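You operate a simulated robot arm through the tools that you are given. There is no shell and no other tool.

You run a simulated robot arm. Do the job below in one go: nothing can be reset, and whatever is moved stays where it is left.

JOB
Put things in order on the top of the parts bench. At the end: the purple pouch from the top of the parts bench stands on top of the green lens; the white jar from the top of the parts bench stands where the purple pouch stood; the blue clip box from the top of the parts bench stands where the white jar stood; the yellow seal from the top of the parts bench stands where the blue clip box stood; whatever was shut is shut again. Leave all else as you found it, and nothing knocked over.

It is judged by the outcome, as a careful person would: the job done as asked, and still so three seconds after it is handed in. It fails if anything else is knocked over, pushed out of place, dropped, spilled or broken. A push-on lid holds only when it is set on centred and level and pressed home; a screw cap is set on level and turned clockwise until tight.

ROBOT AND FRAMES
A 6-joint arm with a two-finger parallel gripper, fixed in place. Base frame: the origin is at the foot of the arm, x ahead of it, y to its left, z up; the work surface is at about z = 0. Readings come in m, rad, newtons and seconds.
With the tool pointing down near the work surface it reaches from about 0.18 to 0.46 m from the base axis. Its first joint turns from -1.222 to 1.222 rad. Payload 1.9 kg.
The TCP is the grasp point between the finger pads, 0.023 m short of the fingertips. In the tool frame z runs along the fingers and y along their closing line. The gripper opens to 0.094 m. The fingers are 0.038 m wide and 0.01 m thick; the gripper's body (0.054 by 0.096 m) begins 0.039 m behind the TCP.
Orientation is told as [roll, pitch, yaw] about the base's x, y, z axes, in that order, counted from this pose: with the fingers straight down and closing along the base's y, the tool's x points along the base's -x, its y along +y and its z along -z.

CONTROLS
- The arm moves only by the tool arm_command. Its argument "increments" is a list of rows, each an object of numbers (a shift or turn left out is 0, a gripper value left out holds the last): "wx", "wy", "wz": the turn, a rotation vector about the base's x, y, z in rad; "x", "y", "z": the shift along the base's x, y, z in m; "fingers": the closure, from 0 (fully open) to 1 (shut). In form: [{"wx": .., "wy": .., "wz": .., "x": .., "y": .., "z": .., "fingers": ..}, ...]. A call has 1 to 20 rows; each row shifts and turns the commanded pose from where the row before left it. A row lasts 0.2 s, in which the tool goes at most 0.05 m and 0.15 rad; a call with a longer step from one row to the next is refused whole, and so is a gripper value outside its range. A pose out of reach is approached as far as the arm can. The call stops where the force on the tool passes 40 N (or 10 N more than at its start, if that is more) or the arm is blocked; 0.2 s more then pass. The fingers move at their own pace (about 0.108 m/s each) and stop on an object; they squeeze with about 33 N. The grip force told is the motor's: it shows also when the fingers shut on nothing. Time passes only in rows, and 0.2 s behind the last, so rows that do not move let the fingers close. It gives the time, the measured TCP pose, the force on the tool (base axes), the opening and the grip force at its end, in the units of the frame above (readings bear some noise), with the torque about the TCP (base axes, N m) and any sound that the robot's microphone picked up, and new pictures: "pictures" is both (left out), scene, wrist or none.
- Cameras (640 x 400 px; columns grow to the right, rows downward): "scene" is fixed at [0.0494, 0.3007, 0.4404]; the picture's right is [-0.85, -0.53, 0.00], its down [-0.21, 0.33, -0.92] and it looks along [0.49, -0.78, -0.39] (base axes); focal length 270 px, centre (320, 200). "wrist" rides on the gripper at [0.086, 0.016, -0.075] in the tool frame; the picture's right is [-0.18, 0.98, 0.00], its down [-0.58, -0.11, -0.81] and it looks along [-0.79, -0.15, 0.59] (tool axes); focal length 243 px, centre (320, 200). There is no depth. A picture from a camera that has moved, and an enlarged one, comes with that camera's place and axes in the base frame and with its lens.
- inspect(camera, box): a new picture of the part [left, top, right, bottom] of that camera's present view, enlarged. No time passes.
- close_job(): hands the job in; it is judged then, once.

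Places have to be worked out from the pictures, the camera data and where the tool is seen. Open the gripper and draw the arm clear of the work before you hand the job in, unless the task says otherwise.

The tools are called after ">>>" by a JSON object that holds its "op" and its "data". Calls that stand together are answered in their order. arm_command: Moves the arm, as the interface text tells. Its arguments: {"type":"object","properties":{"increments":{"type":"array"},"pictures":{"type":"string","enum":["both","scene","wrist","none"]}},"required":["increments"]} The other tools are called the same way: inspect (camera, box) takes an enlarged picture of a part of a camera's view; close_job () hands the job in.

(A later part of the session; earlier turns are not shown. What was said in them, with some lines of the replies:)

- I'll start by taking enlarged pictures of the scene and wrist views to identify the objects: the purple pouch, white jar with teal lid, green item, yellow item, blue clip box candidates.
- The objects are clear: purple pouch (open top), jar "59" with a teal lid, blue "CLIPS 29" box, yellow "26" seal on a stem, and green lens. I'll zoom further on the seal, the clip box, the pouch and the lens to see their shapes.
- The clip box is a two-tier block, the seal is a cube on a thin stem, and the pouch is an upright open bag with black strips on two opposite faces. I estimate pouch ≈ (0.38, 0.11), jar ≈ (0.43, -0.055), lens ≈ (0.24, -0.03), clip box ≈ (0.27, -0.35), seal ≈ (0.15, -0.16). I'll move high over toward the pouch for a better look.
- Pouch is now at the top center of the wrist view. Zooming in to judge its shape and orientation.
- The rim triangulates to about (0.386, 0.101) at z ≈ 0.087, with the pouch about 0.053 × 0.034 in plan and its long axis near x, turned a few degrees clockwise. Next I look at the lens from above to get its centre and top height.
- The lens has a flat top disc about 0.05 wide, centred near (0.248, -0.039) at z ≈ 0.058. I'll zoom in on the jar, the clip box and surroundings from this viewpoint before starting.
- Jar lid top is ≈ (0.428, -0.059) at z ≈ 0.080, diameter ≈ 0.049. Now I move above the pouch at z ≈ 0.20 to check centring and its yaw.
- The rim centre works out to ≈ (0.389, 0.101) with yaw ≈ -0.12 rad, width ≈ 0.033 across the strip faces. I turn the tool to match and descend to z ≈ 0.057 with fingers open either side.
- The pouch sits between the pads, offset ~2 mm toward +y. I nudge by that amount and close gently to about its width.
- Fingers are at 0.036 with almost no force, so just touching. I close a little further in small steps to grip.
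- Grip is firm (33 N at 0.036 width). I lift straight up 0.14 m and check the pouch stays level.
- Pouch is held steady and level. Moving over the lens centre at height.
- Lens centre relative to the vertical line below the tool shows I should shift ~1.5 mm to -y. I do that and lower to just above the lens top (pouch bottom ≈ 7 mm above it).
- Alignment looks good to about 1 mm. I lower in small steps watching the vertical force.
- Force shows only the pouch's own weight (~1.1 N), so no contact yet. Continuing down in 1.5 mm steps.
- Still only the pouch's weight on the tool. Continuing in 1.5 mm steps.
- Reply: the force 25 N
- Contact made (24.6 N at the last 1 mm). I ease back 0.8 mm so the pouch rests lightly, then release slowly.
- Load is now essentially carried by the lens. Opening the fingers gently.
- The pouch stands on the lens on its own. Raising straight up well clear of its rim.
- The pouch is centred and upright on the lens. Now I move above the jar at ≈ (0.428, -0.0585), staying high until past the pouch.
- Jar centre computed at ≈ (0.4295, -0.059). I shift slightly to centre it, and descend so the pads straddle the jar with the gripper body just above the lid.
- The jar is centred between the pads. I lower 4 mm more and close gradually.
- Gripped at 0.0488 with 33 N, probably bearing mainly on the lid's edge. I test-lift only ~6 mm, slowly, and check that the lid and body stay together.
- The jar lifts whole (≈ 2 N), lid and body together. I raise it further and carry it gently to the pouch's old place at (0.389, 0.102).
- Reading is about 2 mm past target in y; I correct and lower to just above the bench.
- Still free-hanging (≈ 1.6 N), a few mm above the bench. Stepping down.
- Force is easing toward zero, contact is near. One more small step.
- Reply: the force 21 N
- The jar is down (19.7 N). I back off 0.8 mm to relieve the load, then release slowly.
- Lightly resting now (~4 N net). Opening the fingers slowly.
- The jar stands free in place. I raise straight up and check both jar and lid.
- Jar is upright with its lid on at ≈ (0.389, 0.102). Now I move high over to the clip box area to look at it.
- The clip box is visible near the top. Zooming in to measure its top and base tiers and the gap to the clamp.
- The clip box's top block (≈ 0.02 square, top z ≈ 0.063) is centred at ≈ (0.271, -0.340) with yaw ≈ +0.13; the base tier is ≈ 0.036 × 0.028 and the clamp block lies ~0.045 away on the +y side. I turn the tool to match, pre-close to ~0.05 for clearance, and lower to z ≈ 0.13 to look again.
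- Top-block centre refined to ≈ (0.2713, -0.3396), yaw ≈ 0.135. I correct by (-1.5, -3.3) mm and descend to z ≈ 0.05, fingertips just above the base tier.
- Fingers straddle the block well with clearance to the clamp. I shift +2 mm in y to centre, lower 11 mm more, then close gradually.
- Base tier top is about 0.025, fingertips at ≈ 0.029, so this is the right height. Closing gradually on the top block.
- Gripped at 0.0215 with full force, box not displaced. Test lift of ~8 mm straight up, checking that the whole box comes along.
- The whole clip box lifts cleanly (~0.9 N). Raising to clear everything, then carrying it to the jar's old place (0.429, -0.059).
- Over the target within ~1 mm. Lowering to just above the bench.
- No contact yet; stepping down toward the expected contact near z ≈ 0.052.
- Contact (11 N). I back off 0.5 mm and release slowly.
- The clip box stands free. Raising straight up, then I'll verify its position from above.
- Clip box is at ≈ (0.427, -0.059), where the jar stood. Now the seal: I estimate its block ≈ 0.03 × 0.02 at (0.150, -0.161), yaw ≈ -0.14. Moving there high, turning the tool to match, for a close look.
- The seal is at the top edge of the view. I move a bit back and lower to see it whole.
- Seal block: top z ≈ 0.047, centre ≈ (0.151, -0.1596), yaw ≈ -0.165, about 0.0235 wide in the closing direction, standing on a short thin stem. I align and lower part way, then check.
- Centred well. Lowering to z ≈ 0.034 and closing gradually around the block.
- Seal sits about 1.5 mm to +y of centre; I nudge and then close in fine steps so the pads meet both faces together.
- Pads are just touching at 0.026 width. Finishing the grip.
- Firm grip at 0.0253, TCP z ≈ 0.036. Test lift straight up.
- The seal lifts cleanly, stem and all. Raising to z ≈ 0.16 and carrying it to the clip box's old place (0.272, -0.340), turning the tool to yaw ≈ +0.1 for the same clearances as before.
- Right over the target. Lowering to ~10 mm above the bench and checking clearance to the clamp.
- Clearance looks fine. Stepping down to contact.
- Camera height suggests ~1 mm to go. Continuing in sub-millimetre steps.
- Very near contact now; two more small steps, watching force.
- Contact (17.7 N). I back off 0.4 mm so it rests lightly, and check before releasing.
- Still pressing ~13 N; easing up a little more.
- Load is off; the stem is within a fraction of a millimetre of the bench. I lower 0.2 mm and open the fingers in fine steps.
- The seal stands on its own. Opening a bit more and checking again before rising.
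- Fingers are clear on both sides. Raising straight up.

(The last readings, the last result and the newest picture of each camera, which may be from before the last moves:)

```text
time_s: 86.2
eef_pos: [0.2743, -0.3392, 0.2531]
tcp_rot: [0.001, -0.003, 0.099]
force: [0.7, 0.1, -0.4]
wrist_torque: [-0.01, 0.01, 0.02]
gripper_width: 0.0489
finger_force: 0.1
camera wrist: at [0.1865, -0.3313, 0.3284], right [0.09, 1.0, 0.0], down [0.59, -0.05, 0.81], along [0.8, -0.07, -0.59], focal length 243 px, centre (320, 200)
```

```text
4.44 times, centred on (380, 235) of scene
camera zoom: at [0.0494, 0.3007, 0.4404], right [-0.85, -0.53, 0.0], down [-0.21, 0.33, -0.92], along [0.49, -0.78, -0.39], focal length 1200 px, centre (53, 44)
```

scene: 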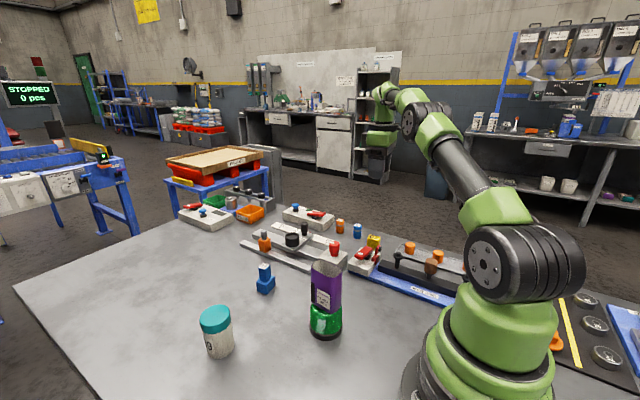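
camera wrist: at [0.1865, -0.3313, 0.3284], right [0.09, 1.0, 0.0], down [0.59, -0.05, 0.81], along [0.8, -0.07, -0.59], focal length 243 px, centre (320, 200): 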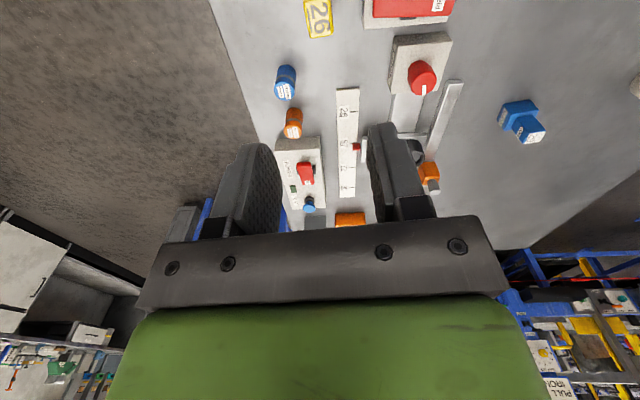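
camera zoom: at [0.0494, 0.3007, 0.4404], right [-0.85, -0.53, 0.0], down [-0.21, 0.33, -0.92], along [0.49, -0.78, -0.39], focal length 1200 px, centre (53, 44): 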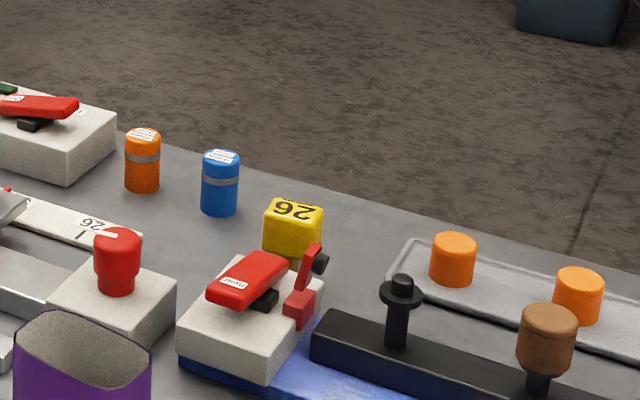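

The seal stands upright where the clip box stood. I open the gripper fully and retreat to the starting pose, high and clear of everything, for a final check.

>>> {"op": "arm_command", "data": {"increments": [{"z": 0.03, "fingers": 0.3}, {"z": 0.03, "fingers": 0.0}, {"z": 0.015}, {"x": -0.007, "y": 0.025}, {"x": -0.007, "y": 0.025}, {"x": -0.007, "y": 0.025}, {"x": -0.007, "y": 0.025}, {"x": -0.007, "y": 0.025}, {"x": -0.007, "y": 0.025}, {"x": -0.007, "y": 0.025}, {"x": -0.007, "y": 0.022}, {}], "pictures": "both"}}

>>> {"op": "inspect", "data": {"camera": "scene", "box": [180, 200, 440, 380]}}

>>> {"op": "inspect", "data": {"camera": "wrist", "box": [100, 0, 340, 150]}}

>>> {"op": "inspect", "data": {"camera": "wrist", "box": [340, 0, 580, 150]}}

```text
time_s: 88.8
eef_pos: [0.2241, -0.1264, 0.2908]
tcp_rot: [0.0, 0.0, 0.096]
force: [0.1, 0.4, 0.3]
wrist_torque: [-0.02, 0.05, 0.0]
gripper_width: 0.0939
finger_force: 0.1
out of reach, approached as far as the arm can: row 1, 2, 3
camera wrist: at [0.1363, -0.1189, 0.3667], right [0.09, 1.0, 0.0], down [0.59, -0.05, 0.81], along [0.8, -0.07, -0.59], focal length 243 px, centre (320, 200)
```

scene: 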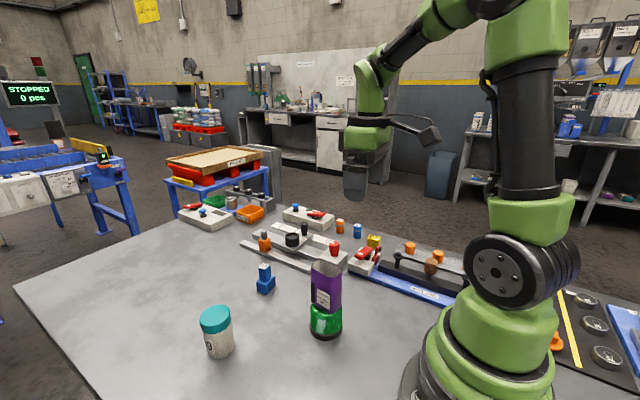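
wrist: 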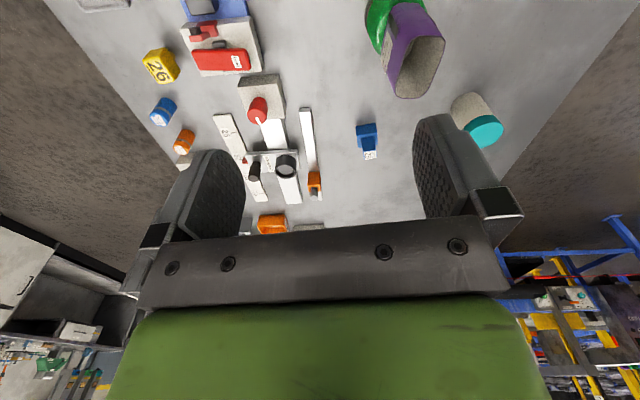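

```text
2.22 times, centred on (310, 290) of scene
camera zoom: at [0.0494, 0.3007, 0.4404], right [-0.85, -0.53, 0.0], down [-0.21, 0.33, -0.92], along [0.49, -0.78, -0.39], focal length 600 px, centre (342, 0)
```

zoom: 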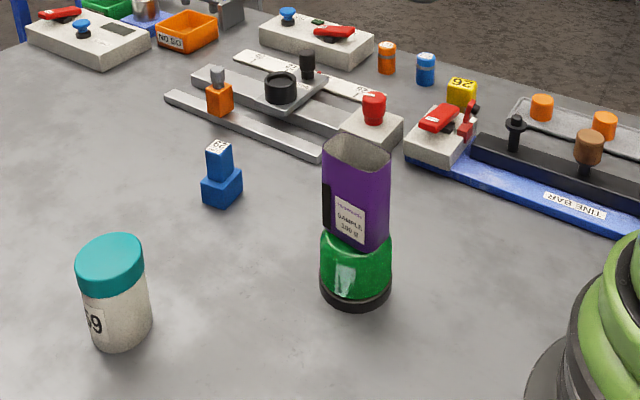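

```text
2.67 times, centred on (220, 75) of wrist
camera zoom: at [0.1363, -0.1189, 0.3667], right [0.09, 1.0, 0.0], down [0.59, -0.05, 0.81], along [0.8, -0.07, -0.59], focal length 647 px, centre (587, 533)
```

zoom: 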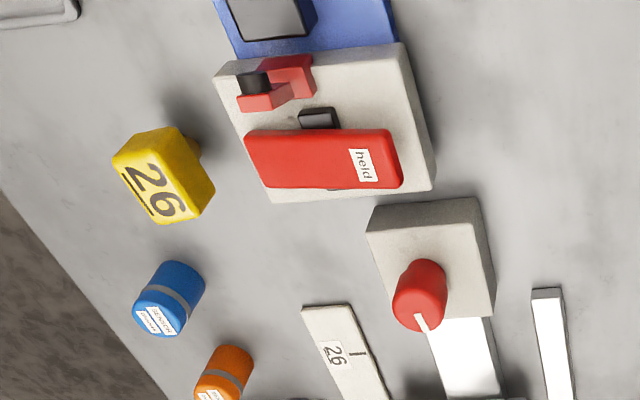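

```text
2.67 times, centred on (460, 75) of wrist
camera zoom: at [0.1363, -0.1189, 0.3667], right [0.09, 1.0, 0.0], down [0.59, -0.05, 0.81], along [0.8, -0.07, -0.59], focal length 647 px, centre (-53, 533)
```

zoom: 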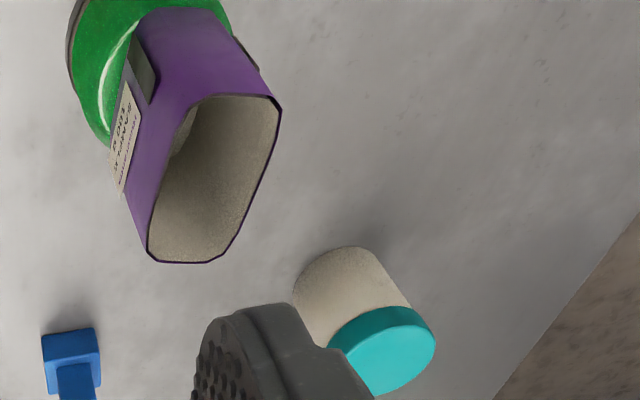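

All four pieces stand upright in their places: pouch on the lens, jar lidded at the pouch's spot, clip box at the jar's spot, seal at the clip box's spot. I wait a moment with the arm clear to make sure nothing moves.

>>> {"op": "arm_command", "data": {"increments": [{"z": 0.02}, {"z": 0.02}, {}, {}, {}, {}, {}, {}, {}, {}], "pictures": "scene"}}

>>> {"op": "inspect", "data": {"camera": "scene", "box": [180, 200, 440, 380]}}

>>> {"op": "inspect", "data": {"camera": "scene", "box": [180, 290, 260, 370]}}

```text
time_s: 91.0
eef_pos: [0.2225, -0.1269, 0.3301]
tcp_rot: [0.0, -0.001, 0.1]
force: [1.3, 0.7, 0.7]
wrist_torque: [-0.01, -0.04, 0.01]
gripper_width: 0.0941
finger_force: 0.0
```

scene: 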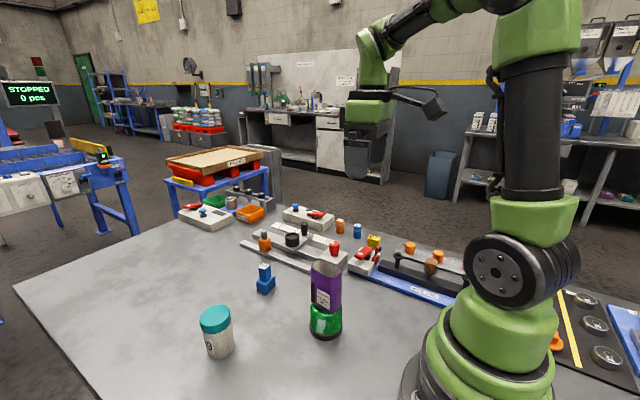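

```text
2.22 times, centred on (310, 290) of scene
camera zoom: at [0.0494, 0.3007, 0.4404], right [-0.85, -0.53, 0.0], down [-0.21, 0.33, -0.92], along [0.49, -0.78, -0.39], focal length 600 px, centre (342, 0)
```

zoom: 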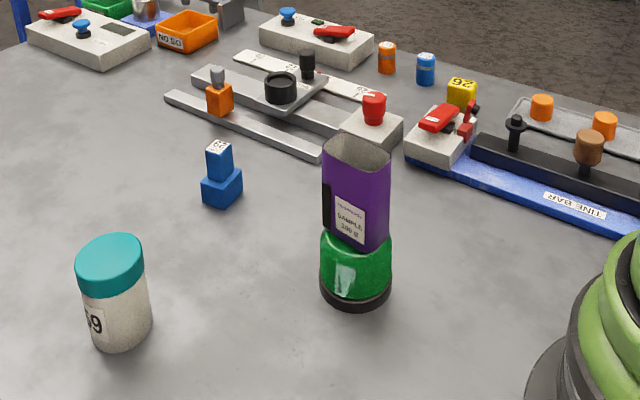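

```text
5.00 times, centred on (220, 330) of scene
camera zoom: at [0.0494, 0.3007, 0.4404], right [-0.85, -0.53, 0.0], down [-0.21, 0.33, -0.92], along [0.49, -0.78, -0.39], focal length 1350 px, centre (820, -450)
```

zoom: 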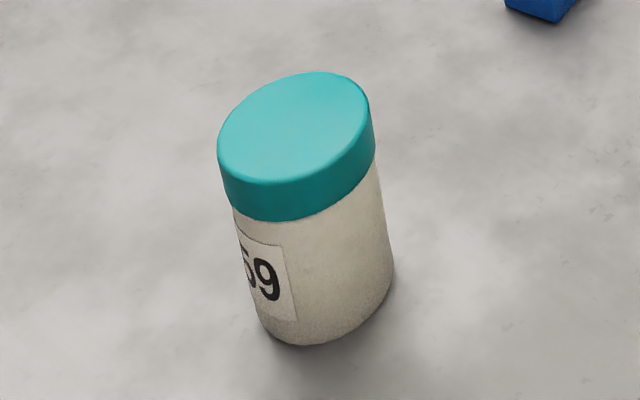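

Nothing has moved over two seconds. The jar's lid is seated, the gripper is open, and the arm is clear, so I'm handing the job in.

>>> {"op": "close_job", "data": {}}

```text
The job is handed in.
```

The bench is rearranged as you asked, and I've handed the job in. In the last pictures everything was upright and nothing moved during a wait of about two seconds.

| Item | Where it stands now |
|---|---|
| Purple pouch | On top of the green lens, centred |
| White jar | Where the pouch stood, within about 1 mm |
| Blue clip box | Where the jar stood, within about 2 mm |
| Yellow seal | Where the clip box stood; placed by the arm's readings, not re-measured afterwards |

- **Jar lid:** the gripper held the jar mainly by its lid. I test-lifted it a few millimetres first, and the lid and body stayed together. The lid still looks fully seated.
- **Everything else:** the pictures show nothing knocked over, dropped or pushed out of place.
- **Arm:** the gripper is open, and the arm is back near its starting position, clear of the bench.
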